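You operate a simulated robot arm through the tools that you are given. There is no shell and no other tool.

The job below is to be done with a simulated two-armed robot. You get a single attempt, and the scene is never put back.

## Task
Zero the dial on the ZERO block and put the block back.
Fine: turn the zero knob till the window shows 0.00 with the lever down; lever up and the dial head swung aside at the end. Set down upright: zero block. Where these are worked on the way, their far stop is far enough and under half their travel is too little: dial head.

It is judged by the outcome, as a careful person would: the job done as asked, and still so three seconds after it is handed in. It fails if anything else is knocked over, pushed out of place, dropped, spilled or broken.

## Robot
Two 7-joint arms with fingered hands on one trunk that stands fixed in place. Base frame: the origin is at the foot of the trunk, x ahead of it, y to its left, z up. Readings come in mm, degrees, newtons and seconds.
The left shoulder is at [63, 186, 1181], the right one opposite. With the tool pointing down near the work surface each hand reaches from about 400 to 800 mm from the base axis, measured 20 degrees to its own side. Payload 3.6 kg a hand.
Tool frame (each hand has its own): the origin (TCP) lies between the finger pads and is the grasp point; the fingertips stand 26 mm ahead of it; z points along the fingers, y is the line along which they close. The gripper opens to 88 mm. The gripper's body begins 30 mm behind the TCP. The gripper is a hand of 3 fingers: y runs from the thumb to the fingers, the wrist lies at [-17, -98, -164] in the tool frame, and closing takes about 1.5 s.
Orientation is that of the tool frame in the base frame, as [roll, pitch, yaw] about the fixed x, y, z axes, in that order (R = Rz(yaw) Ry(pitch) Rx(roll)). With the fingers straight down and the wrist toward the robot, the tool's x, y and z point along [0, 1, 0], [1, 0, 0] and [0, 0, -1] of the base frame.

## Interface
- The arms move only by the tool servo_tool. It takes "left_motion", "right_motion" or both (then of equal length, played together; a hand with none holds still); each is a list of rows, each a list of 6 numbers: the shift along the tool's x, y, z in units of 20 mm (1.0 is 20 mm), then the turn, a rotation vector about the tool's x, y, z in units of 5 degrees (1.0 is 5 degrees). In form: [[tx, ty, tz, rx, ry, rz], ...]. A call has 1 to 20 rows; each row shifts and turns the commanded pose from where the row before left it, along the tool's axes as they then stand. "left_gripper" and "right_gripper" are, for a hand that has rows, the closure in counts, from 0 (fully open) to 255 (shut), set as the call begins (left out, the last holds). A call with a number of a shift or a turn outside -1 to 1 is refused whole. A row lasts 0.2 s, in which the tool goes at most 50 mm and 8.6 degrees; a call with a longer step from one row to the next is refused whole, and so is a gripper value outside its range. Where a pose cannot be reached the arm comes as near as it can. A force on the tool above 40 N (or 10 N above the force at the start of the call, whichever is more), or a blocked arm, ends the call early, and 0.2 s more pass. The fingers move at their own pace (about 153 mm/s each) and stop on an object; they squeeze with about 23 N. The grip force told is the motor's: it shows also when the fingers shut on nothing. Time passes only in rows, and 0.2 s behind the last, so rows that do not move let the fingers close. The reply holds the time, the measured pose of the TCP, the force on the tool along the base axes, the opening and the grip force, in the units named above and with some noise, with the torque about the TCP (base axes, N m) and any sound that the robot's microphone picked up.
- Cameras (640 x 400 px; columns grow to the right, rows downward): "scene" is now at [220.4, -53.3, 1137.3]; the picture's right is [-0.63, -0.78, 0.00], its down [0.12, -0.09, -0.99] and it looks along [0.77, -0.62, 0.15] (base axes); focal length 214 px, centre (320, 200). "left" rides on the left gripper at [-56, -80, -102] in its tool frame; the picture's right is [-0.73, -0.32, 0.60], its down [0.62, -0.67, 0.41] and it looks along [0.27, 0.68, 0.69] (tool axes); focal length 247 px, centre (320, 200). "right" rides on the right gripper at [56, -80, -102] in its tool frame; the picture's right is [-0.73, 0.32, -0.60], its down [-0.62, -0.66, 0.41] and it looks along [-0.27, 0.68, 0.69] (tool axes); focal length 247 px, centre (320, 200). There is no depth. A picture from a camera that has moved, and an enlarged one, comes with that camera's place and axes in the base frame and with its lens.
- get_image(camera): a new picture of that camera. The clock stands still meanwhile.
- lift_body(by): slides the trunk up (or, below 0, down) by that many mm; the arms and the scene camera ride with it, the base frame stays. It gives what a move gives, with no picture.
- finger_targets(fingers, thumb_bend, thumb_turn, hand): sets how far each is bent, from 0 (flat) to 100 (curled in); at 30 the hand is open as for a grip, at 70 the pads meet at the TCP. One left out holds its place. A second passes; each finger stops where it meets its share of the squeeze, and holds until it gets a number again. A gripper value or a shape takes the hand back. It gives what a move gives, with no picture; readings hold the bend of each and the force on the fingers (four entries, about 0 where the hand has none), thumb and palm. thumb_turn goes from beside the hand (0) to across from the fingers (100), as for a grip.
- grasp_type(shape, hand): the hand has 3 fingers and takes this shape, open, in about a second: jaw (thumb against the fingers, like two jaws); tri (thumb and two fingers); tip (a fingertip pinch); poke (one finger out to press); point (the index stretched); flat (the hand flat); cup (the hand cupped); fist (a fist). The gripper value then closes the fingers along that shape, each until it touches; the sizes above hold for jaw. It gives what a move gives, with no picture.
- pan_tilt(pan, tilt): turns the head with the scene camera to pan (to the left, within 60 degrees either way) and tilt (down, from -29 to 69), counted from straight ahead of the robot. It gives what a move gives.
- zoom(camera, box): a new picture of the part [left, top, right, bottom] of that camera's present view, enlarged. The clock stands still meanwhile.
- job_done(): hands the job in; it is judged then, once.

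Places have to be worked out from the pictures, the camera data and where the tool is seen. Open the grippers and draw the arms clear of the work before you hand the job in, unless the task says otherwise.

The tools are called after "Emit:" as name(argument=value, ...) on one line, values as JSON. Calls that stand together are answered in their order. servo_tool: Moves the arms, as the interface text tells. Its arguments: {"type":"object","properties":{"left_motion":{"type":"array","items":{"type":"array","items":{"type":"number"}}},"left_gripper":{"type":"number"},"right_motion":{"type":"array","items":{"type":"array","items":{"type":"number"}}},"right_gripper":{"type":"number"}},"required":[]} The other tools are called the same way: lift_body (by) slides the trunk up or down; grasp_type (shape, hand) gives the hand a shape; finger_targets (fingers, thumb_bend, thumb_turn, hand) moves the fingers one by one; pan_tilt (pan, tilt) turns the head that bears the scene camera; get_image (camera) takes a picture; zoom (camera, box) takes an enlarged picture of a part of a camera's view; job_done () hands the job in.

At the start:

```text
t: 0.0
left_ee_pos: [473.2, -48.2, 1247.1]
left_tool_rot: [180.0, 0.0, 90.0]
left_force: [-0.2, -0.5, -0.3]
left_wrist_torque: [0.02, -0.03, 0.0]
left_width: 87.8
left_finger_force: 0.1
left_shape: jaw
left_bend: [30.0, 30.0, 98.0]
left_finger forces: [0.0, 0.0, 0.0, 0.1, 0.0, 0.0]
right_ee_pos: [348.8, -452.2, 1326.2]
right_tool_rot: [180.0, 0.0, 89.9]
right_force: [0.2, -0.3, 0.6]
right_wrist_torque: [0.01, 0.01, 0.01]
right_width: 87.7
right_finger_force: 0.1
right_shape: jaw
right_bend: [30.0, 30.0, 98.0]
right_finger forces: [0.0, 0.0, 0.0, 0.1, 0.1, 0.0]
trunk travel left (down, up): [-325.0, 432.0]
head pan, tilt: [-38.7, -8.7]
```

scene: 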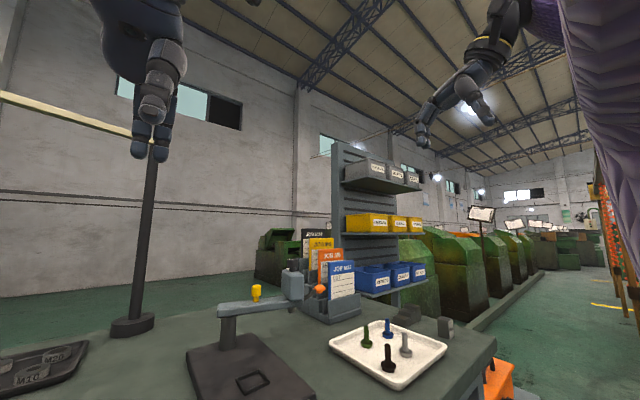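
right: 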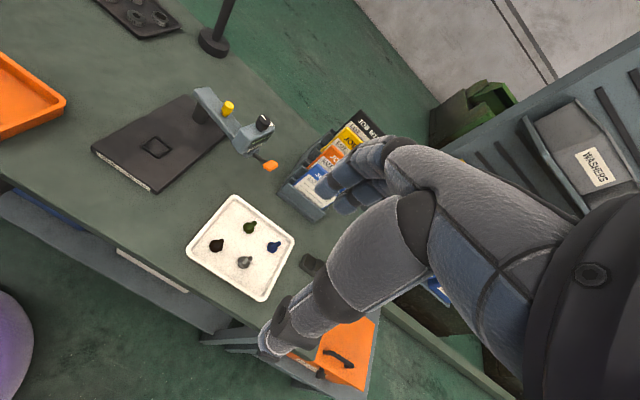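
left: 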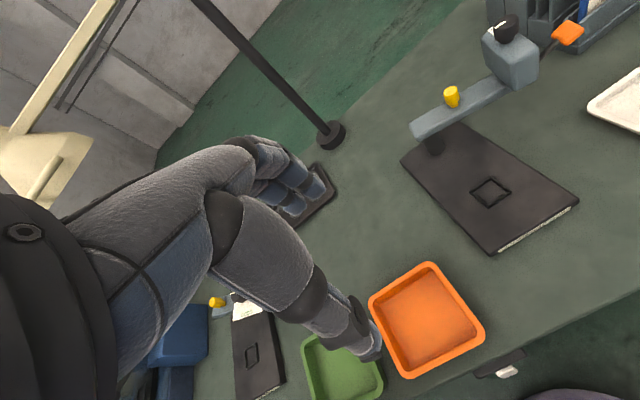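

The first pictures show a dial stand with a swinging arm, a yellow knob, a black knob and an orange lever. I will turn the head toward the work surface to look for the ZERO block.

Emit:
pan_tilt(pan=-20, tilt=35)

Emit:
get_image(camera="scene")

```text
t: 1.1
left_ee_pos: [473.8, -48.9, 1246.8]
left_tool_rot: [180.0, -0.1, 90.1]
left_force: [-0.3, 0.6, 0.5]
left_wrist_torque: [0.01, -0.03, 0.0]
left_width: 87.8
left_finger_force: 0.1
left_shape: jaw
left_bend: [30.0, 30.0, 98.0]
left_finger forces: [0.0, 0.0, 0.0, 0.1, 0.0, 0.0]
right_ee_pos: [349.1, -452.6, 1326.2]
right_tool_rot: [179.9, -0.1, 89.8]
right_force: [0.2, 0.9, -0.4]
right_wrist_torque: [0.02, 0.01, 0.01]
right_width: 87.5
right_finger_force: 0.0
right_shape: jaw
right_bend: [30.0, 30.0, 98.0]
right_finger forces: [0.0, 0.1, 0.0, 0.1, 0.1, 0.0]
trunk travel left (down, up): [-325.0, 432.0]
head pan, tilt: [-20.0, 35.0]
```

```text
taken
camera scene: at [236.6, -30.2, 1068.0], right [-0.34, -0.94, 0.0], down [-0.54, 0.2, -0.82], along [0.77, -0.28, -0.57], focal length 214 px, centre (320, 200)
```

scene: 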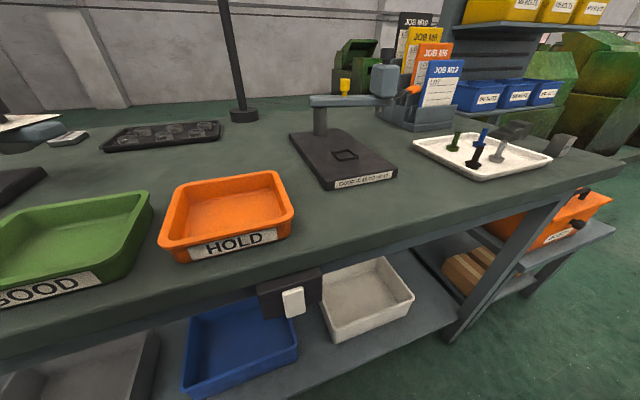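

I can see the stand, the HOLD and GOOD trays, and a white tray with bolts. I will enlarge the stand and the area around it to find the ZERO block.

Emit:
zoom(camera="scene", box=[270, 40, 430, 200])

Emit:
zoom(camera="scene", box=[400, 100, 600, 225])

Emit:
zoom(camera="scene", box=[0, 90, 240, 240])

Emit:
zoom(camera="left", box=[380, 0, 640, 260])

Emit:
zoom(camera="right", box=[80, 60, 400, 310])

```text
2.50 times, centred on (350, 120) of scene
camera zoom: at [236.6, -30.2, 1068.0], right [-0.34, -0.94, 0.0], down [-0.54, 0.2, -0.82], along [0.77, -0.28, -0.57], focal length 536 px, centre (245, 400)
```

zoom: 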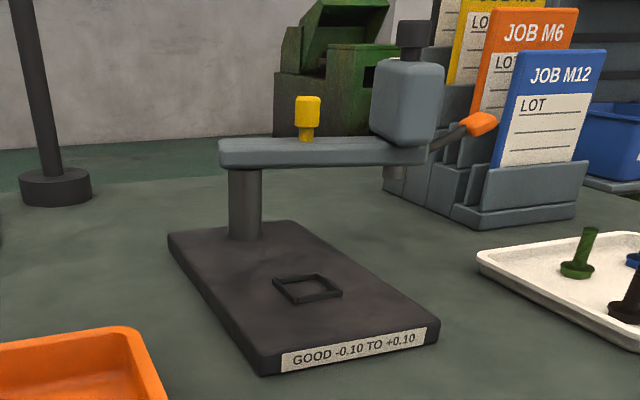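

```text
3.20 times, centred on (500, 162) of scene
camera zoom: at [236.6, -30.2, 1068.0], right [-0.34, -0.94, 0.0], down [-0.54, 0.2, -0.82], along [0.77, -0.28, -0.57], focal length 686 px, centre (-256, 320)
```

zoom: 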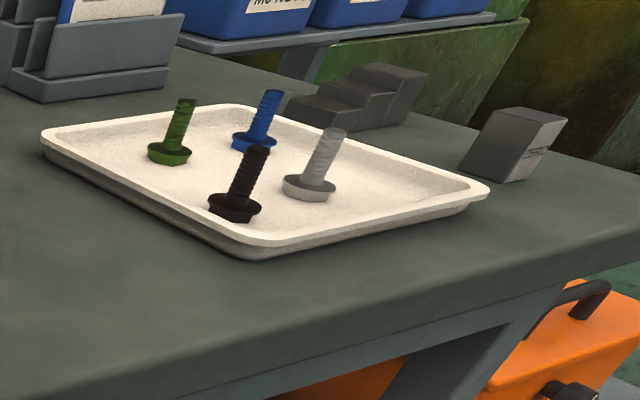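

```text
2.67 times, centred on (120, 165) of scene
camera zoom: at [236.6, -30.2, 1068.0], right [-0.34, -0.94, 0.0], down [-0.54, 0.2, -0.82], along [0.77, -0.28, -0.57], focal length 572 px, centre (853, 293)
```

zoom: 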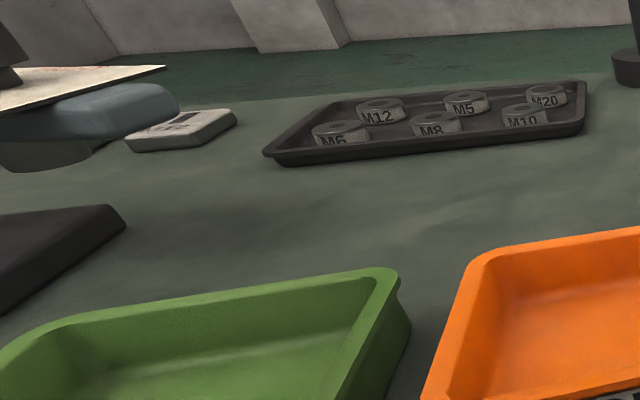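

```text
1.54 times, centred on (510, 130) of left
camera zoom: at [394.1, -105.6, 1348.0], right [-0.32, -0.73, -0.6], down [-0.67, 0.62, -0.41], along [0.68, 0.27, -0.69], focal length 380 px, centre (28, 308)
```

zoom: 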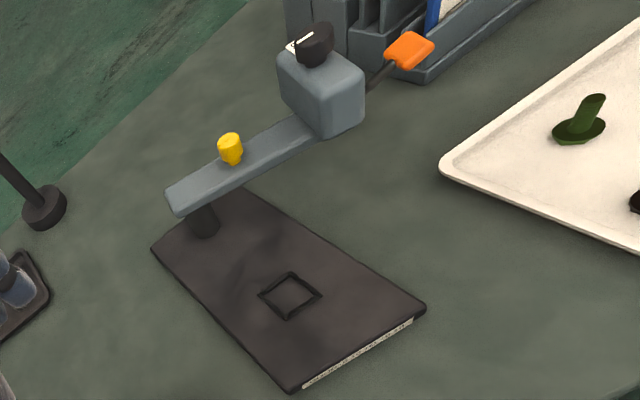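

```text
1.60 times, centred on (240, 185) of right
camera zoom: at [268.9, -395.9, 1428.4], right [0.32, -0.73, 0.6], down [-0.67, -0.62, -0.41], along [0.68, -0.27, -0.69], focal length 395 px, centre (448, 224)
```

zoom: 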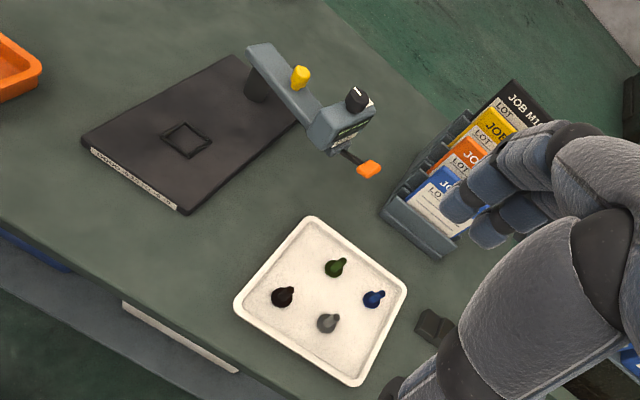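

The ZERO block stands at the right edge of the bench, with a stepped block next to it. I will look to the left as well and then view the block from nearer overhead.

Emit:
pan_tilt(pan=30, tilt=35)

Emit:
get_image(camera="scene")

Emit:
pan_tilt(pan=-45, tilt=30)

Emit:
get_image(camera="scene")

Emit:
zoom(camera="scene", box=[200, 60, 440, 210])

```text
t: 2.3
left_ee_pos: [474.6, -48.7, 1246.3]
left_tool_rot: [-180.0, 0.0, 90.0]
left_force: [0.7, -0.4, -0.6]
left_wrist_torque: [0.03, -0.04, -0.01]
left_width: 87.7
left_finger_force: 0.0
left_shape: jaw
left_bend: [30.0, 30.0, 98.0]
left_finger forces: [0.0, 0.0, 0.0, 0.0, 0.0, 0.1]
right_ee_pos: [347.8, -451.5, 1325.3]
right_tool_rot: [-180.0, -0.1, 89.9]
right_force: [-0.2, 0.6, -0.5]
right_wrist_torque: [0.04, 0.04, 0.01]
right_width: 87.4
right_finger_force: 0.1
right_shape: jaw
right_bend: [30.0, 30.0, 98.0]
right_finger forces: [0.0, 0.0, 0.0, 0.0, 0.0, 0.0]
trunk travel left (down, up): [-325.0, 432.0]
head pan, tilt: [30.0, 35.0]
```

```text
taken
camera scene: at [230.2, 44.0, 1067.9], right [0.5, -0.87, 0.0], down [-0.5, -0.29, -0.82], along [0.71, 0.41, -0.57], focal length 214 px, centre (320, 200)
```

scene: 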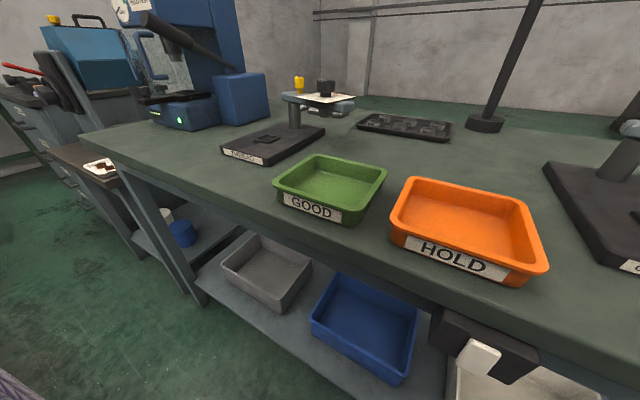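

```text
t: 3.8
left_ee_pos: [472.1, -49.2, 1245.6]
left_tool_rot: [-180.0, 0.0, 90.1]
left_force: [-0.4, -0.4, -0.2]
left_wrist_torque: [-0.02, -0.05, 0.02]
left_width: 87.9
left_finger_force: 0.1
left_shape: jaw
left_bend: [30.0, 30.0, 98.0]
left_finger forces: [0.1, 0.0, 0.0, 0.0, 0.0, 0.0]
right_ee_pos: [349.7, -451.9, 1325.4]
right_tool_rot: [-180.0, 0.0, 89.9]
right_force: [0.0, 0.0, 0.2]
right_wrist_torque: [-0.03, 0.0, -0.02]
right_width: 87.4
right_finger_force: 0.0
right_shape: jaw
right_bend: [30.0, 30.0, 98.0]
right_finger forces: [0.0, 0.0, 0.0, 0.0, 0.0, 0.0]
trunk travel left (down, up): [-325.0, 432.0]
head pan, tilt: [-45.0, 30.0]
```

```text
taken
camera scene: at [217.9, -63.9, 1075.7], right [-0.71, -0.71, 0.0], down [-0.35, 0.35, -0.87], along [0.61, -0.61, -0.5], focal length 214 px, centre (320, 200)
```

scene: 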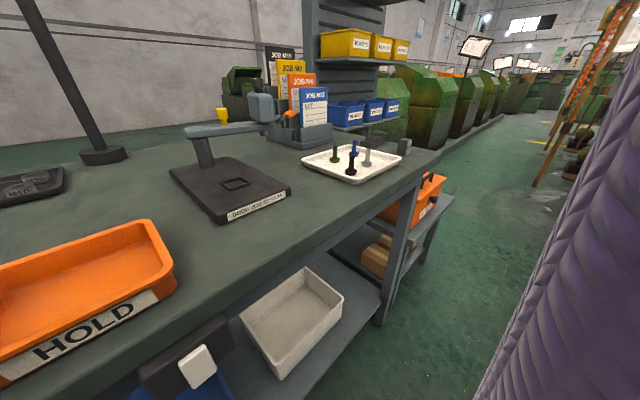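

```text
2.67 times, centred on (320, 135) of scene
camera zoom: at [217.9, -63.9, 1075.7], right [-0.71, -0.71, 0.0], down [-0.35, 0.35, -0.87], along [0.61, -0.61, -0.5], focal length 572 px, centre (320, 373)
```

zoom: 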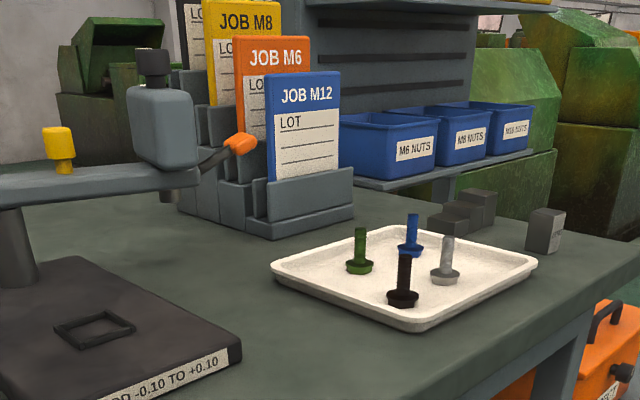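

There is a second stand on the left with a square nest and a yellow and black knob. I need to read the labels on both stands before choosing which one is the dial.

Emit:
pan_tilt(pan=25, tilt=25)

Emit:
get_image(camera="scene")

Emit:
zoom(camera="scene", box=[180, 60, 380, 185])

Emit:
zoom(camera="left", box=[180, 270, 400, 400])

```text
t: 5.2
left_ee_pos: [473.0, -49.5, 1246.5]
left_tool_rot: [-180.0, 0.0, 89.9]
left_force: [0.0, -0.1, 0.2]
left_wrist_torque: [0.03, -0.02, 0.0]
left_width: 87.8
left_finger_force: 0.0
left_shape: jaw
left_bend: [30.0, 30.0, 98.0]
left_finger forces: [0.0, 0.1, 0.1, 0.0, 0.0, 0.0]
right_ee_pos: [348.5, -452.1, 1325.9]
right_tool_rot: [-180.0, -0.1, 89.9]
right_force: [0.5, 0.4, 0.2]
right_wrist_torque: [0.01, 0.0, 0.04]
right_width: 87.4
right_finger_force: 0.0
right_shape: jaw
right_bend: [30.0, 30.0, 98.0]
right_finger forces: [0.0, 0.0, 0.0, 0.1, 0.0, 0.0]
trunk travel left (down, up): [-325.0, 432.0]
head pan, tilt: [25.0, 25.0]
```

```text
taken
camera scene: at [237.4, 38.9, 1083.7], right [0.42, -0.91, 0.0], down [-0.38, -0.18, -0.91], along [0.82, 0.38, -0.42], focal length 214 px, centre (320, 200)
```

scene: 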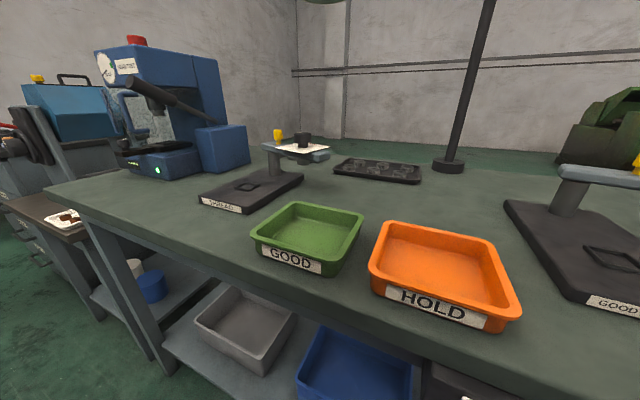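

```text
3.20 times, centred on (280, 122) of scene
camera zoom: at [237.4, 38.9, 1083.7], right [0.42, -0.91, 0.0], down [-0.38, -0.18, -0.91], along [0.82, 0.38, -0.42], focal length 686 px, centre (448, 448)
```

zoom: 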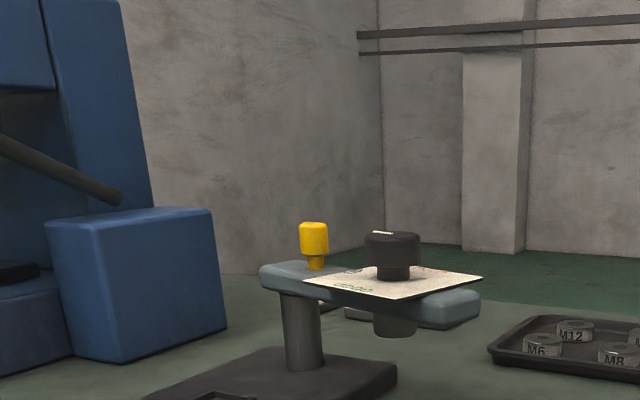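

```text
2.91 times, centred on (290, 335) of left
camera zoom: at [394.1, -105.6, 1348.0], right [-0.32, -0.73, -0.6], down [-0.67, 0.62, -0.41], along [0.68, 0.27, -0.69], focal length 718 px, centre (407, -193)
```

zoom: 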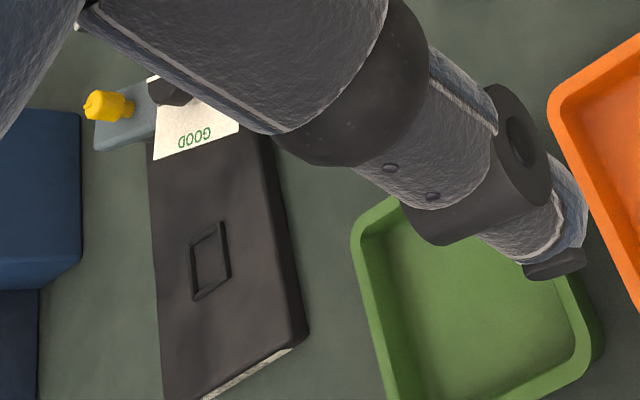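

The stand labelled "GOOD -0.10 TO +0.10", with the orange lever, is the dial. I place its nest near [592, -210, 899], its post near [742, -210] and its head near [700, -347, 1000]. I now look more closely at the ZERO block and the dial head.

Emit:
pan_tilt(pan=-50, tilt=15)

Emit:
get_image(camera="scene")

Emit:
zoom(camera="scene", box=[330, 170, 430, 235])

Emit:
zoom(camera="scene", box=[160, 130, 320, 230])

Emit:
zoom(camera="right", box=[190, 80, 290, 180])

```text
t: 6.6
left_ee_pos: [472.8, -48.6, 1246.9]
left_tool_rot: [-180.0, 0.1, 90.0]
left_force: [0.2, 0.2, -1.2]
left_wrist_torque: [-0.01, 0.0, 0.01]
left_width: 87.7
left_finger_force: 0.1
left_shape: jaw
left_bend: [30.0, 30.0, 98.0]
left_finger forces: [0.0, 0.1, 0.0, 0.0, 0.1, 0.0]
right_ee_pos: [349.3, -451.7, 1325.9]
right_tool_rot: [-180.0, 0.0, 90.0]
right_force: [-0.2, 0.5, -0.4]
right_wrist_torque: [-0.02, -0.01, 0.02]
right_width: 87.6
right_finger_force: 0.1
right_shape: jaw
right_bend: [30.0, 30.0, 98.0]
right_finger forces: [0.0, 0.1, 0.0, 0.1, 0.0, 0.0]
trunk travel left (down, up): [-325.0, 432.0]
head pan, tilt: [-50.0, 15.0]
```

```text
taken
camera scene: at [214.0, -71.5, 1099.9], right [-0.77, -0.64, 0.0], down [-0.17, 0.2, -0.97], along [0.62, -0.74, -0.26], focal length 214 px, centre (320, 200)
```

scene: 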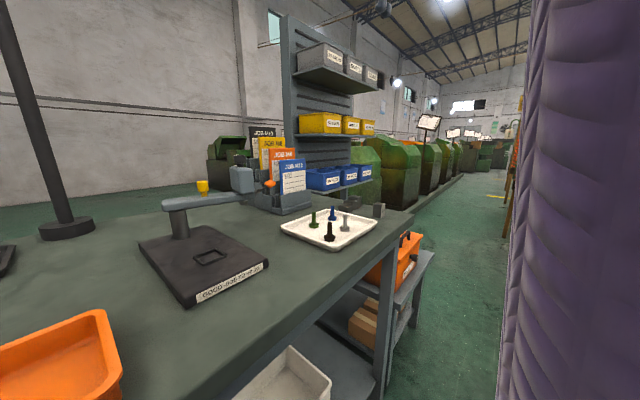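

```text
6.15 times, centred on (380, 202) of scene
camera zoom: at [214.0, -71.5, 1099.9], right [-0.77, -0.64, 0.0], down [-0.17, 0.2, -0.97], along [0.62, -0.74, -0.26], focal length 1320 px, centre (-49, 185)
```

zoom: 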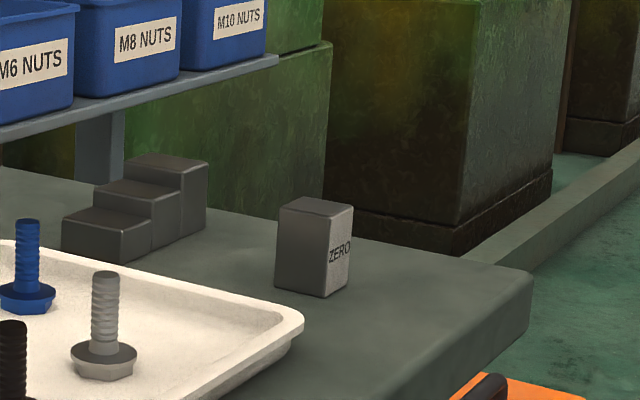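

```text
4.00 times, centred on (240, 180) of scene
camera zoom: at [214.0, -71.5, 1099.9], right [-0.77, -0.64, 0.0], down [-0.17, 0.2, -0.97], along [0.62, -0.74, -0.26], focal length 858 px, centre (640, 280)
```

zoom: 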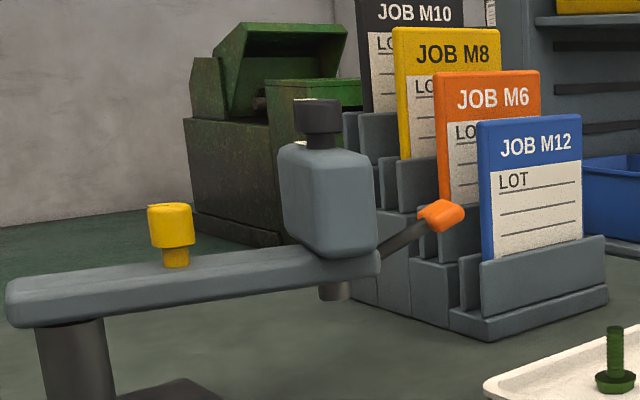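

```text
4.00 times, centred on (240, 130) of right
camera zoom: at [268.9, -395.9, 1428.3], right [0.32, -0.74, 0.6], down [-0.67, -0.62, -0.41], along [0.68, -0.27, -0.69], focal length 988 px, centre (640, 480)
```

zoom: 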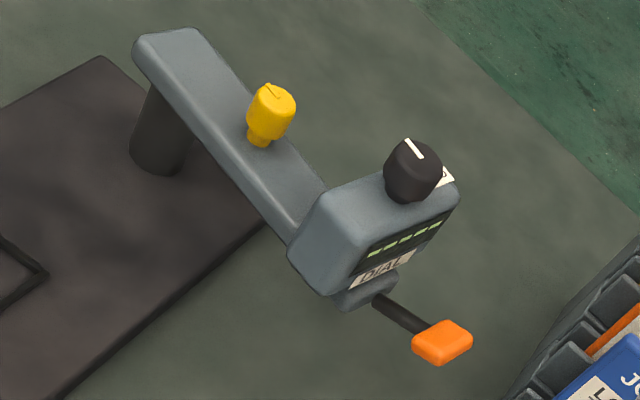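

The window shows dashes with the lever up, the black zero knob is on top of the head, and the yellow peg is on the arm. The ZERO block looks about 30×30×40 mm, near [498, -715], with its label facing the robot. I move the right hand toward it for a closer view.

Emit:
servo_tool(right_motion=[[-0.617, 0.2125, 0.94, 0, 0, 0], [-0.617, 0.2125, 0.94, 0, 0, 0], [-0.617, 0.2125, 0.94, 0, 0, 0], [-0.617, 0.2125, 0.94, 0, 0, 0], [-0.617, 0.2125, 0.94, 0, 0, 0], [-0.617, 0.2125, 0.94, 0, 0, 0], [-0.617, 0.2125, 0.94, 0, 0, 0], [-0.617, 0.2125, 0.94, 0, 0, 0], [-0.617, 0.2125, 0.94, 0, 0, 0], [-0.617, 0.2125, 0.94, 0, 0, 0], [-0.617, 0.2125, 0.94, 0, 0, 0], [-0.617, 0.2125, 0.94, 0, 0, 0]])

Emit:
get_image(camera="right")

Emit:
get_image(camera="scene")

```text
t: 9.2
left_ee_pos: [472.7, -49.3, 1245.1]
left_tool_rot: [-180.0, 0.1, 90.0]
left_force: [0.6, -0.2, 0.5]
left_wrist_torque: [0.04, 0.01, 0.0]
left_width: 88.0
left_finger_force: 0.2
left_shape: jaw
left_bend: [30.0, 30.0, 98.0]
left_finger forces: [0.0, 0.0, 0.0, 0.0, 0.0, 0.0]
right_ee_pos: [399.6, -599.5, 1099.2]
right_tool_rot: [-180.0, 0.0, 89.9]
right_force: [-0.5, -0.7, -0.3]
right_wrist_torque: [0.0, -0.01, 0.0]
right_width: 87.9
right_finger_force: 0.1
right_shape: jaw
right_bend: [30.0, 30.0, 98.0]
right_finger forces: [0.0, 0.0, 0.0, 0.1, 0.0, 0.0]
trunk travel left (down, up): [-325.0, 432.0]
head pan, tilt: [-50.0, 15.0]
```

```text
taken
camera right: at [319.2, -543.8, 1201.5], right [0.32, -0.73, 0.6], down [-0.67, -0.62, -0.41], along [0.67, -0.27, -0.69], focal length 247 px, centre (320, 200)
```

right: 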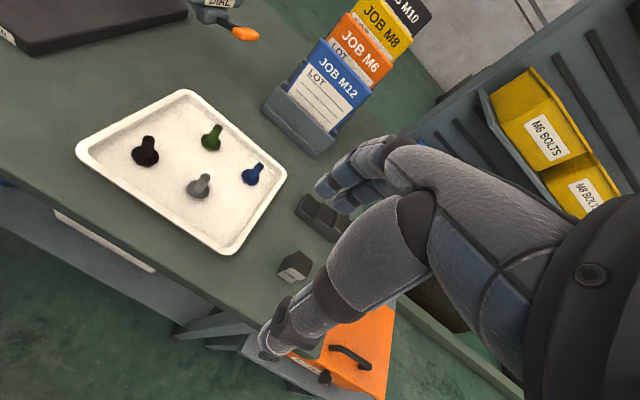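

```text
taken
camera scene: at [214.0, -71.8, 1099.8], right [-0.77, -0.64, 0.0], down [-0.17, 0.2, -0.97], along [0.62, -0.74, -0.26], focal length 214 px, centre (320, 200)
```

scene: 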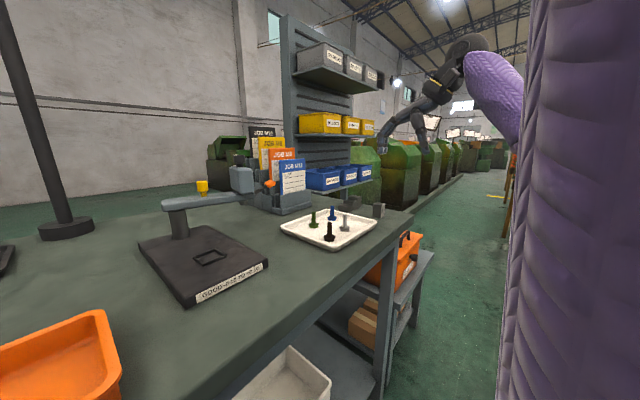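

The block is visible at about (294, 266) in the right camera. I enlarge it to triangulate its corners.

Emit:
zoom(camera="right", box=[255, 230, 335, 300])

Emit:
zoom(camera="right", box=[180, 170, 340, 290])

```text
5.71 times, centred on (295, 265) of right
camera zoom: at [319.2, -543.8, 1201.5], right [0.32, -0.73, 0.6], down [-0.67, -0.62, -0.41], along [0.67, -0.27, -0.69], focal length 1411 px, centre (463, -171)
```

zoom: 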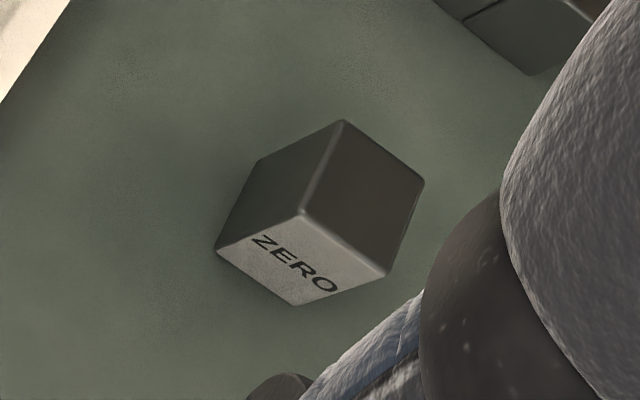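

```text
3.33 times, centred on (260, 230) of right
camera zoom: at [319.2, -543.8, 1201.5], right [0.32, -0.73, 0.6], down [-0.67, -0.62, -0.41], along [0.67, -0.27, -0.69], focal length 823 px, centre (520, 100)
```

zoom: 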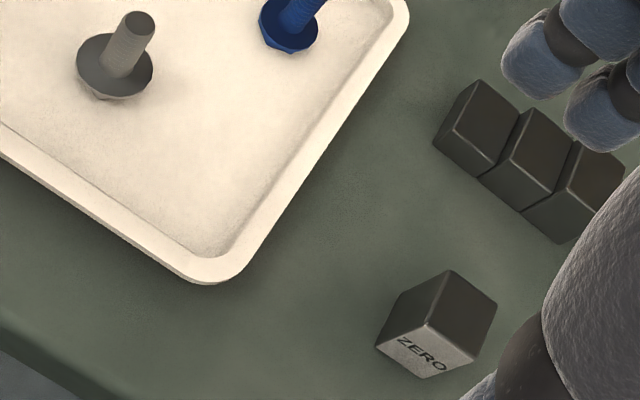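

Triangulating puts the block centre at [481.5, -673], with its top at z≈917.5 and the bench at z≈878, aligned with the axes and about 28 mm square. I move above it with the fingers partly closed.

Emit:
servo_tool(right_motion=[[-0.459, 0.5125, 0.744, 0, 0, 0], [-0.459, 0.5125, 0.744, 0, 0, 0], [-0.459, 0.5125, 0.744, 0, 0, 0], [-0.459, 0.5125, 0.744, 0, 0, 0], [-0.459, 0.5125, 0.744, 0, 0, 0], [-0.459, 0.5125, 0.744, 0, 0, 0], [-0.459, 0.5125, 0.744, 0, 0, 0], [-0.459, 0.5125, 0.744, 0, 0, 0], [0, 0, 0, 0, 0, 0]], right_gripper=70)

Emit:
get_image(camera="right")

Emit:
zoom(camera="scene", box=[320, 110, 480, 235])

```text
t: 11.2
left_ee_pos: [474.5, -46.7, 1246.1]
left_tool_rot: [-180.0, 0.0, 89.9]
left_force: [-1.0, -0.1, -0.2]
left_wrist_torque: [-0.01, 0.0, 0.01]
left_width: 87.4
left_finger_force: 0.0
left_shape: jaw
left_bend: [30.0, 30.0, 98.0]
left_finger forces: [0.0, 0.1, 0.0, 0.0, 0.1, 0.1]
right_ee_pos: [479.5, -673.1, 980.6]
right_tool_rot: [180.0, 0.0, 89.9]
right_force: [-0.2, 0.6, -0.3]
right_wrist_torque: [0.02, 0.01, 0.02]
right_width: 64.0
right_finger_force: 0.0
right_shape: jaw
right_bend: [35.0, 54.0, 99.0]
right_finger forces: [0.1, 0.0, 0.0, 0.0, 0.0, 0.0]
trunk travel left (down, up): [-325.0, 432.0]
head pan, tilt: [-50.0, 15.0]
```

```text
taken
camera right: at [399.7, -616.8, 1083.9], right [0.32, -0.73, 0.6], down [-0.67, -0.62, -0.41], along [0.68, -0.27, -0.69], focal length 247 px, centre (320, 200)
```

right: 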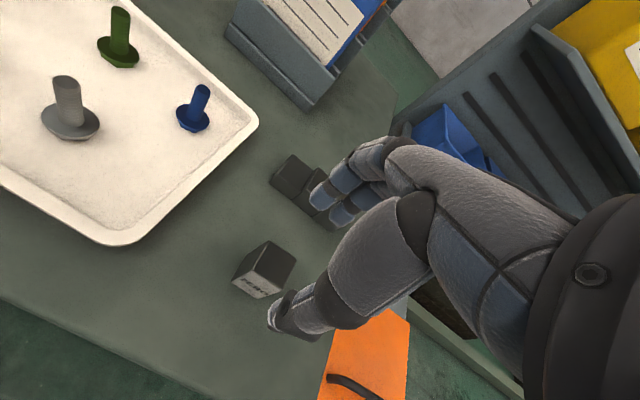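

```text
3.20 times, centred on (400, 172) of scene
camera zoom: at [213.8, -71.5, 1100.0], right [-0.77, -0.64, 0.0], down [-0.17, 0.2, -0.97], along [0.62, -0.74, -0.26], focal length 686 px, centre (64, 288)
```

zoom: 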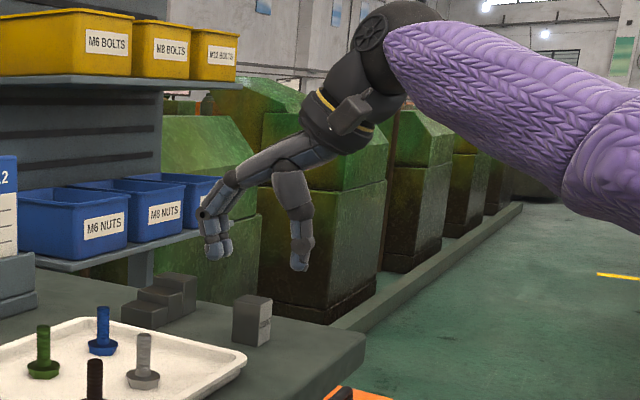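

The hand is lined up over the block, between the thumb and the fingers. I descend to just above the grasp height and check again.

Emit:
servo_tool(right_motion=[[0, 0.1, 0.7, 0, 0, 0], [0, 0, 0.7, 0, 0, 0], [0, 0, 0.6, 0, 0, 0], [0, 0, 0.5, 0, 0, 0], [0, 0, 0.4, 0, 0, 0], [0, 0, 0, 0, 0, 0]])

Emit:
get_image(camera="right")

Emit:
zoom(camera="scene", box=[320, 140, 440, 225])

```text
t: 12.6
left_ee_pos: [473.5, -48.5, 1247.2]
left_tool_rot: [-180.0, 0.0, 90.0]
left_force: [0.0, -0.4, -0.1]
left_wrist_torque: [-0.02, -0.01, 0.01]
left_width: 87.6
left_finger_force: 0.1
left_shape: jaw
left_bend: [30.0, 30.0, 98.0]
left_finger forces: [0.1, 0.0, 0.0, 0.1, 0.1, 0.1]
right_ee_pos: [482.5, -672.9, 923.3]
right_tool_rot: [180.0, 0.1, 90.0]
right_force: [0.2, -0.2, 0.1]
right_wrist_torque: [0.03, 0.0, 0.0]
right_width: 63.9
right_finger_force: 0.0
right_shape: jaw
right_bend: [35.0, 54.0, 99.0]
right_finger forces: [0.1, 0.1, 0.0, 0.0, 0.0, 0.0]
trunk travel left (down, up): [-325.0, 432.0]
head pan, tilt: [-50.0, 15.0]
```

```text
taken
camera right: at [402.5, -617.2, 1024.9], right [0.32, -0.74, 0.6], down [-0.67, -0.62, -0.41], along [0.67, -0.27, -0.69], focal length 247 px, centre (320, 200)
```

right: 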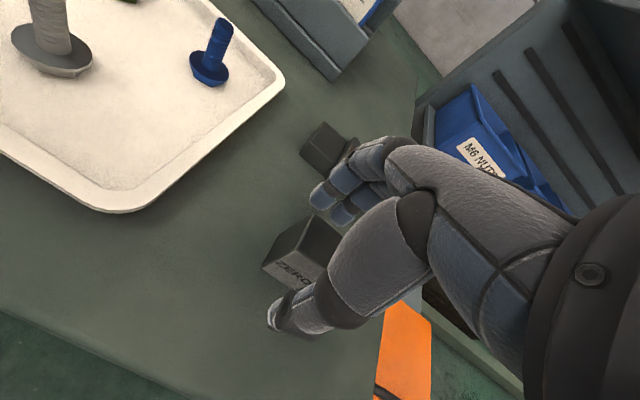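

```text
4.71 times, centred on (380, 182) of scene
camera zoom: at [213.9, -71.5, 1099.9], right [-0.77, -0.64, 0.0], down [-0.17, 0.2, -0.97], along [0.62, -0.74, -0.26], focal length 1009 px, centre (38, 282)
```

zoom: 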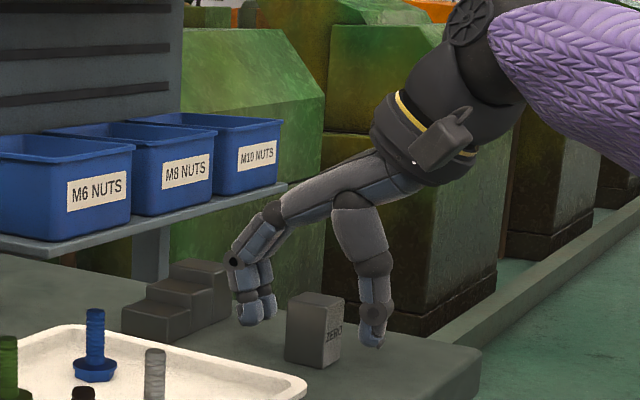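

Both sides have clearance around the block. I descend the last 9 mm and close the fingers.

Emit:
servo_tool(right_motion=[[0, 0, 0.25, 0, 0, 0], [0, 0, 0.2, 0, 0, 0], [0, 0, 0, 0, 0, 0]])

Emit:
servo_tool(right_motion=[[0, 0, 0, 0, 0, 0], [0, 0, 0, 0, 0, 0], [0, 0, 0, 0, 0, 0], [0, 0, 0, 0, 0, 0], [0, 0, 0, 0, 0, 0], [0, 0, 0, 0, 0, 0], [0, 0, 0, 0, 0, 0], [0, 0, 0, 0, 0, 0]], right_gripper=200)

Emit:
zoom(camera="scene", box=[320, 140, 440, 225])

Emit:
get_image(camera="right")

```text
t: 13.4
left_ee_pos: [473.6, -48.7, 1245.4]
left_tool_rot: [-180.0, 0.0, 90.0]
left_force: [0.5, -0.6, -0.4]
left_wrist_torque: [0.01, 0.01, 0.0]
left_width: 87.9
left_finger_force: 0.1
left_shape: jaw
left_bend: [30.0, 30.0, 98.0]
left_finger forces: [0.0, 0.0, 0.0, 0.0, 0.0, 0.0]
right_ee_pos: [482.6, -673.5, 913.8]
right_tool_rot: [180.0, -0.1, 89.9]
right_force: [0.2, -0.7, -0.5]
right_wrist_torque: [-0.03, -0.05, 0.0]
right_width: 64.2
right_finger_force: 0.0
right_shape: jaw
right_bend: [35.0, 54.0, 99.0]
right_finger forces: [0.0, 0.1, 0.0, 0.1, 0.0, 0.1]
trunk travel left (down, up): [-325.0, 432.0]
head pan, tilt: [-50.0, 15.0]
```

```text
t: 15.2
left_ee_pos: [473.4, -47.7, 1246.9]
left_tool_rot: [-179.9, 0.1, 90.1]
left_force: [0.1, 0.0, 0.1]
left_wrist_torque: [0.01, 0.0, 0.03]
left_width: 87.7
left_finger_force: 0.1
left_shape: jaw
left_bend: [30.0, 30.0, 98.0]
left_finger forces: [0.0, 0.0, 0.0, 0.0, 0.0, 0.1]
right_ee_pos: [483.5, -672.4, 913.2]
right_tool_rot: [-180.0, 0.0, 90.0]
right_force: [-0.4, 0.7, -0.4]
right_wrist_torque: [-0.01, 0.0, 0.02]
right_width: 21.7
right_finger_force: 23.2
right_shape: jaw
right_bend: [56.0, 73.0, 100.0]
right_finger forces: [10.2, 10.6, 0.1, 0.1, 21.2, 0.0]
trunk travel left (down, up): [-325.0, 432.0]
head pan, tilt: [-50.0, 15.0]
```

```text
4.71 times, centred on (380, 182) of scene
camera zoom: at [214.0, -71.7, 1099.9], right [-0.77, -0.64, 0.0], down [-0.17, 0.2, -0.97], along [0.62, -0.74, -0.26], focal length 1009 px, centre (38, 282)
```

zoom: 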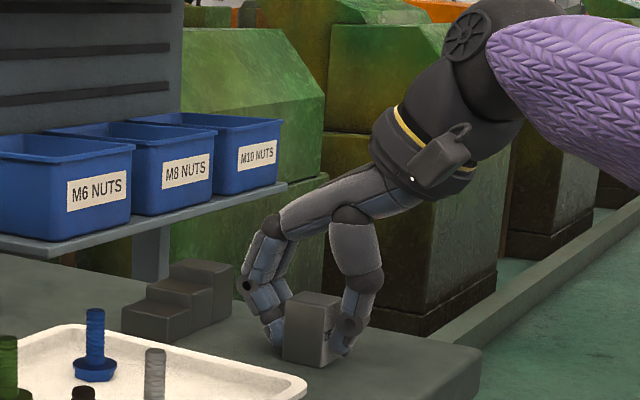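

```text
taken
camera right: at [402.4, -617.2, 1015.9], right [0.32, -0.74, 0.6], down [-0.67, -0.62, -0.41], along [0.67, -0.27, -0.69], focal length 247 px, centre (320, 200)
```

right: 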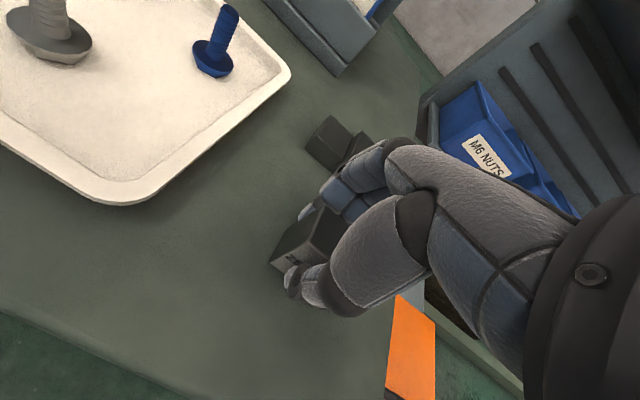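

The block is gripped at 23 N, with finger and thumb forces balanced. Before lifting I note the TCP at this grasp, [483, -673, 913.5], so I can put the block back. I lift it straight up and move the left arm out of the way at the same time.

Emit:
servo_tool(right_motion=[[0, 0, -0.3, 0, 0, 0], [0, 0, -0.6, 0, 0, 0], [0, 0, -1, 0, 0, 0], [0, 0, -1, 0, 0, 0], [0, 0, -1, 0, 0, 0], [0, 0, -0.9, 0, 0, 0], [0, 0, 0, 0, 0, 0]], left_motion=[[1, 0, 0, 0, 0, 0], [1, 0, 0, 0, 0, 0], [1, 0, 0, 0, 0, 0], [1, 0, 0, 0, 0, 0], [1, 0, 0, 0, 0, 0], [1, 0, 0, 0, 0, 0], [1, 0, 0, 0, 0, 0]])

Emit:
get_image(camera="scene")

Emit:
zoom(camera="right", box=[220, 130, 420, 330])

```text
t: 16.8
left_ee_pos: [474.8, 92.6, 1248.4]
left_tool_rot: [-180.0, 0.0, 90.0]
left_force: [0.2, 0.4, -1.5]
left_wrist_torque: [0.03, -0.02, 0.0]
left_width: 87.8
left_finger_force: 0.0
left_shape: jaw
left_bend: [30.0, 30.0, 98.0]
left_finger forces: [0.0, 0.1, 0.0, 0.1, 0.0, 0.0]
right_ee_pos: [481.1, -674.1, 1010.5]
right_tool_rot: [-180.0, 0.0, 89.9]
right_force: [0.1, -0.6, -3.3]
right_wrist_torque: [0.0, -0.03, -0.01]
right_width: 21.9
right_finger_force: 22.8
right_shape: jaw
right_bend: [56.0, 73.0, 100.0]
right_finger forces: [10.5, 10.6, 0.0, 0.1, 21.1, 0.0]
trunk travel left (down, up): [-325.0, 432.0]
head pan, tilt: [-50.0, 15.0]
```

```text
taken
camera scene: at [214.0, -71.4, 1099.9], right [-0.77, -0.64, 0.0], down [-0.17, 0.2, -0.97], along [0.62, -0.74, -0.26], focal length 214 px, centre (320, 200)
```

scene: 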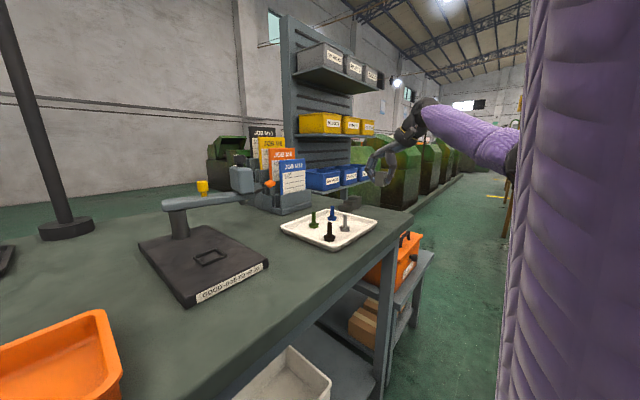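

```text
2.00 times, centred on (320, 230) of right
camera zoom: at [401.0, -618.0, 1112.5], right [0.32, -0.73, 0.6], down [-0.67, -0.62, -0.41], along [0.67, -0.27, -0.69], focal length 494 px, centre (320, 140)
```

zoom: 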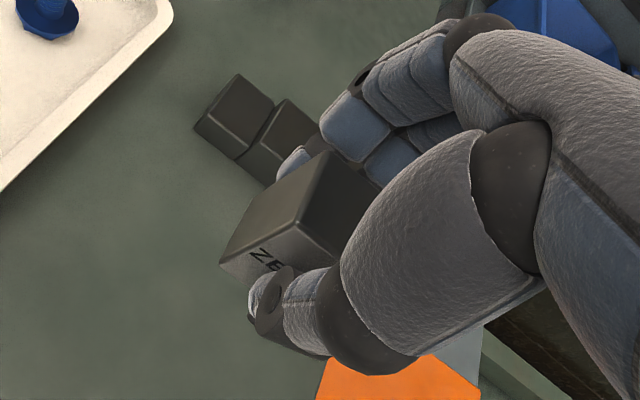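

The block is lifted level and weighs about 3 N. I carry it over the tray and toward the stand, keeping clear of the lever paddle at [675, -416, 994].

Emit:
servo_tool(right_motion=[[0.6, 0.11, 0, 0, 0, 0], [0.97, 0.11, 0, 0, 0, 0], [0.97, 0.11, 0, 0, 0, 0], [0.97, 0.11, 0, 0, 0, 0], [0.97, 0.11, 0, 0, 0, 0], [0.97, 0.11, 0, 0, 0, 0], [0.97, 0.11, 0, 0, 0, 0], [0.97, 0.11, 0, 0, 0, 0], [0.97, 0.11, 0, 0, 0, 0], [0.97, 0.11, 0, 0, 0, 0], [0.97, 0.11, 0, 0, 0, 0], [0.97, 0.11, 0, 0, 0, 0], [0.97, 0.11, 0, 0, 0, 0], [0.95, 0.35, 0, 0, 0, 0], [0.95, 0.35, 0, 0, 0, 0], [0.95, 0.35, 0, 0, 0, 0], [0.95, 0.35, 0, 0, 0, 0], [0.95, 0.35, 0, 0, 0, 0], [0.95, 0.35, 0, 0, 0, 0], [0.5, 0.2, 0, 0, 0, 0]])

Emit:
pan_tilt(pan=-30, tilt=25)

Emit:
get_image(camera="scene")

Emit:
get_image(camera="right")

```text
t: 21.0
left_ee_pos: [474.7, 90.9, 1247.9]
left_tool_rot: [180.0, 0.0, 90.0]
left_force: [0.1, -0.9, -0.1]
left_wrist_torque: [-0.01, 0.0, 0.0]
left_width: 87.7
left_finger_force: 0.0
left_shape: jaw
left_bend: [30.0, 30.0, 98.0]
left_finger forces: [0.0, 0.0, 0.0, 0.1, 0.0, 0.1]
right_ee_pos: [558.1, -305.3, 1011.2]
right_tool_rot: [-180.0, -0.1, 89.9]
right_force: [0.0, 0.1, -2.5]
right_wrist_torque: [-0.01, 0.01, -0.02]
right_width: 21.7
right_finger_force: 22.5
right_shape: jaw
right_bend: [56.0, 73.0, 100.0]
right_finger forces: [10.5, 10.6, 0.0, 0.0, 21.2, 0.0]
trunk travel left (down, up): [-325.0, 432.0]
head pan, tilt: [-50.0, 15.0]
```

```text
t: 21.9
left_ee_pos: [474.1, 92.4, 1248.3]
left_tool_rot: [-179.9, 0.0, 90.0]
left_force: [-0.2, -0.5, 0.2]
left_wrist_torque: [0.02, -0.01, 0.03]
left_width: 87.6
left_finger_force: 0.0
left_shape: jaw
left_bend: [30.0, 30.0, 98.0]
left_finger forces: [0.0, 0.0, 0.0, 0.0, 0.0, 0.0]
right_ee_pos: [557.0, -304.4, 1009.3]
right_tool_rot: [180.0, 0.0, 89.9]
right_force: [0.5, 0.0, -2.5]
right_wrist_torque: [-0.01, -0.01, 0.04]
right_width: 21.9
right_finger_force: 23.1
right_shape: jaw
right_bend: [56.0, 73.0, 100.0]
right_finger forces: [10.5, 10.6, 0.0, 0.0, 21.1, 0.0]
trunk travel left (down, up): [-325.0, 432.0]
head pan, tilt: [-30.0, 25.0]
```

```text
taken
camera scene: at [233.9, -46.2, 1083.6], right [-0.5, -0.87, 0.0], down [-0.37, 0.21, -0.91], along [0.78, -0.45, -0.42], focal length 214 px, centre (320, 200)
```

scene: 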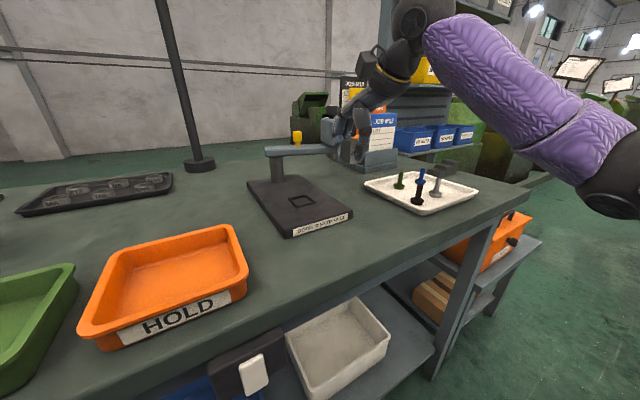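

```text
taken
camera right: at [477.0, -249.1, 1112.9], right [0.32, -0.73, 0.6], down [-0.67, -0.62, -0.41], along [0.67, -0.27, -0.69], focal length 247 px, centre (320, 200)
```

right: 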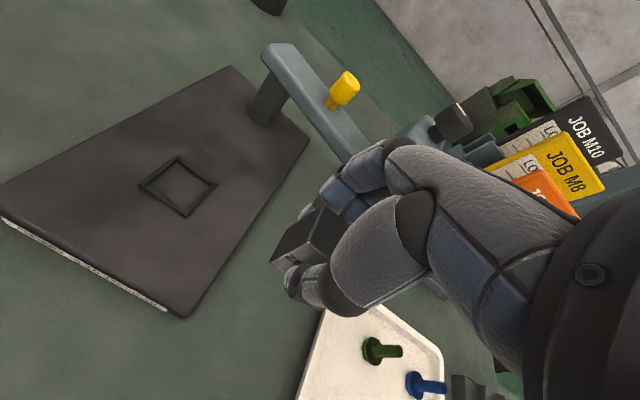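

The nest is clearly in view. I enlarge it to compute its position and orientation.

Emit:
zoom(camera="right", box=[120, 140, 240, 230])

Emit:
zoom(camera="scene", box=[240, 120, 400, 245])

Emit:
zoom(camera="right", box=[240, 20, 500, 200])

```text
4.44 times, centred on (180, 185) of right
camera zoom: at [477.0, -249.1, 1112.9], right [0.32, -0.73, 0.6], down [-0.67, -0.62, -0.41], along [0.67, -0.27, -0.69], focal length 1098 px, centre (942, 267)
```

zoom: 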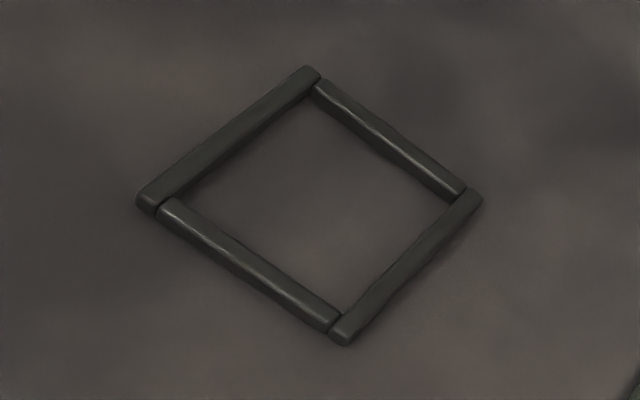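

```text
3.20 times, centred on (320, 182) of scene
camera zoom: at [233.9, -46.2, 1083.6], right [-0.5, -0.87, 0.0], down [-0.37, 0.21, -0.91], along [0.78, -0.45, -0.42], focal length 686 px, centre (320, 256)
```

zoom: 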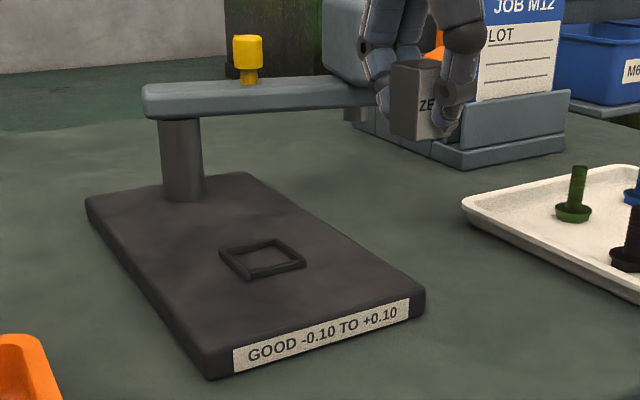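

```text
2.22 times, centred on (370, 110) of right
camera zoom: at [477.0, -249.1, 1112.9], right [0.32, -0.73, 0.6], down [-0.67, -0.62, -0.41], along [0.67, -0.27, -0.69], focal length 549 px, centre (209, 400)
```

zoom: 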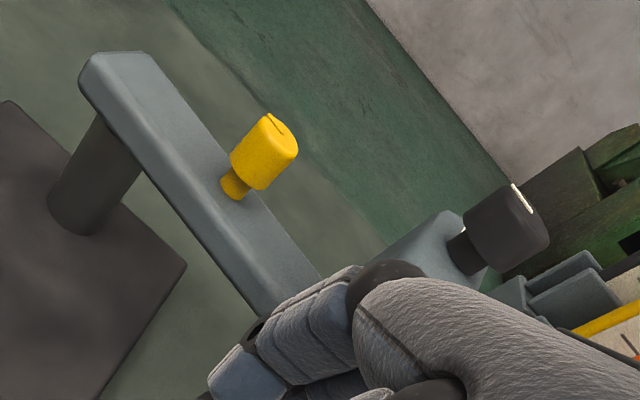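

The nest is axis-aligned, with its centre at about [590.5, -210.5], roughly 32 mm of inner clearance, and the plate top at z≈898. I move the block over it and descend partway.

Emit:
servo_tool(right_motion=[[0.79, 0.275, 0, 0, 0, 0], [0.79, 0.275, 0, 0, 0, 0], [0.79, 0.275, 0, 0, 0, 0], [0.79, 0.275, 0, 0, 0, 0], [0.79, 0.275, 0, 0, 0, 0], [0.79, 0.275, 0, 0, 0, 0], [0, 0, 0.5, 0, 0, 0], [0, 0, 0.7, 0, 0, 0], [0, 0, 0.7, 0, 0, 0], [0, 0, 0.5, 0, 0, 0], [0, 0, 0, 0, 0, 0]])

Emit:
get_image(camera="right")

Emit:
zoom(camera="right", box=[200, 190, 340, 320])

Emit:
zoom(camera="scene", box=[240, 120, 400, 245])

```text
t: 24.3
left_ee_pos: [474.6, 92.2, 1247.7]
left_tool_rot: [-180.0, 0.0, 90.0]
left_force: [0.4, 0.2, -0.1]
left_wrist_torque: [0.0, 0.02, 0.03]
left_width: 87.7
left_finger_force: 0.2
left_shape: jaw
left_bend: [30.0, 30.0, 98.0]
left_finger forces: [0.0, 0.0, 0.1, 0.1, 0.1, 0.1]
right_ee_pos: [591.3, -210.4, 962.2]
right_tool_rot: [-179.9, -0.1, 89.8]
right_force: [-0.7, 0.1, -1.9]
right_wrist_torque: [-0.02, 0.02, 0.02]
right_width: 21.8
right_finger_force: 23.1
right_shape: jaw
right_bend: [56.0, 73.0, 100.0]
right_finger forces: [10.5, 10.6, 0.0, 0.0, 21.0, 0.1]
trunk travel left (down, up): [-325.0, 432.0]
head pan, tilt: [-30.0, 25.0]
```

```text
taken
camera right: at [510.6, -154.1, 1064.5], right [0.32, -0.74, 0.6], down [-0.67, -0.62, -0.41], along [0.68, -0.27, -0.69], focal length 247 px, centre (320, 200)
```

right: 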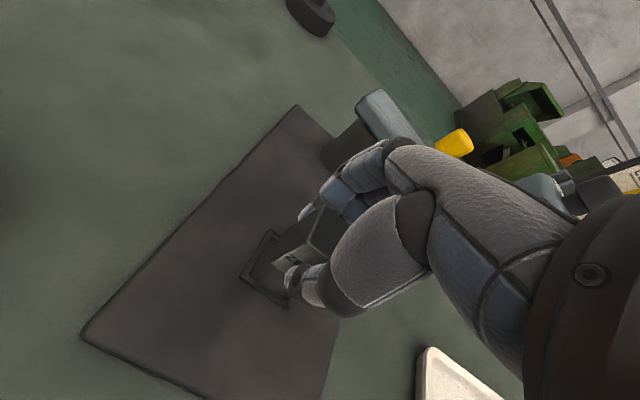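

```text
3.08 times, centred on (270, 255) of right
camera zoom: at [510.6, -154.1, 1064.5], right [0.32, -0.74, 0.6], down [-0.67, -0.62, -0.41], along [0.68, -0.27, -0.69], focal length 760 px, centre (474, 31)
```

zoom: 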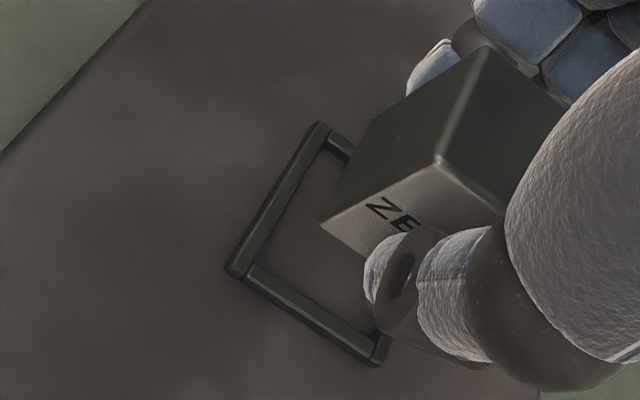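

```text
3.20 times, centred on (320, 182) of scene
camera zoom: at [233.9, -46.0, 1083.6], right [-0.5, -0.87, 0.0], down [-0.37, 0.21, -0.91], along [0.78, -0.45, -0.42], focal length 686 px, centre (320, 256)
```

zoom: 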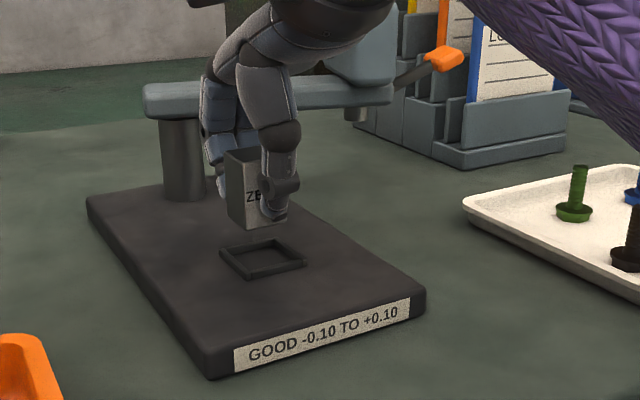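

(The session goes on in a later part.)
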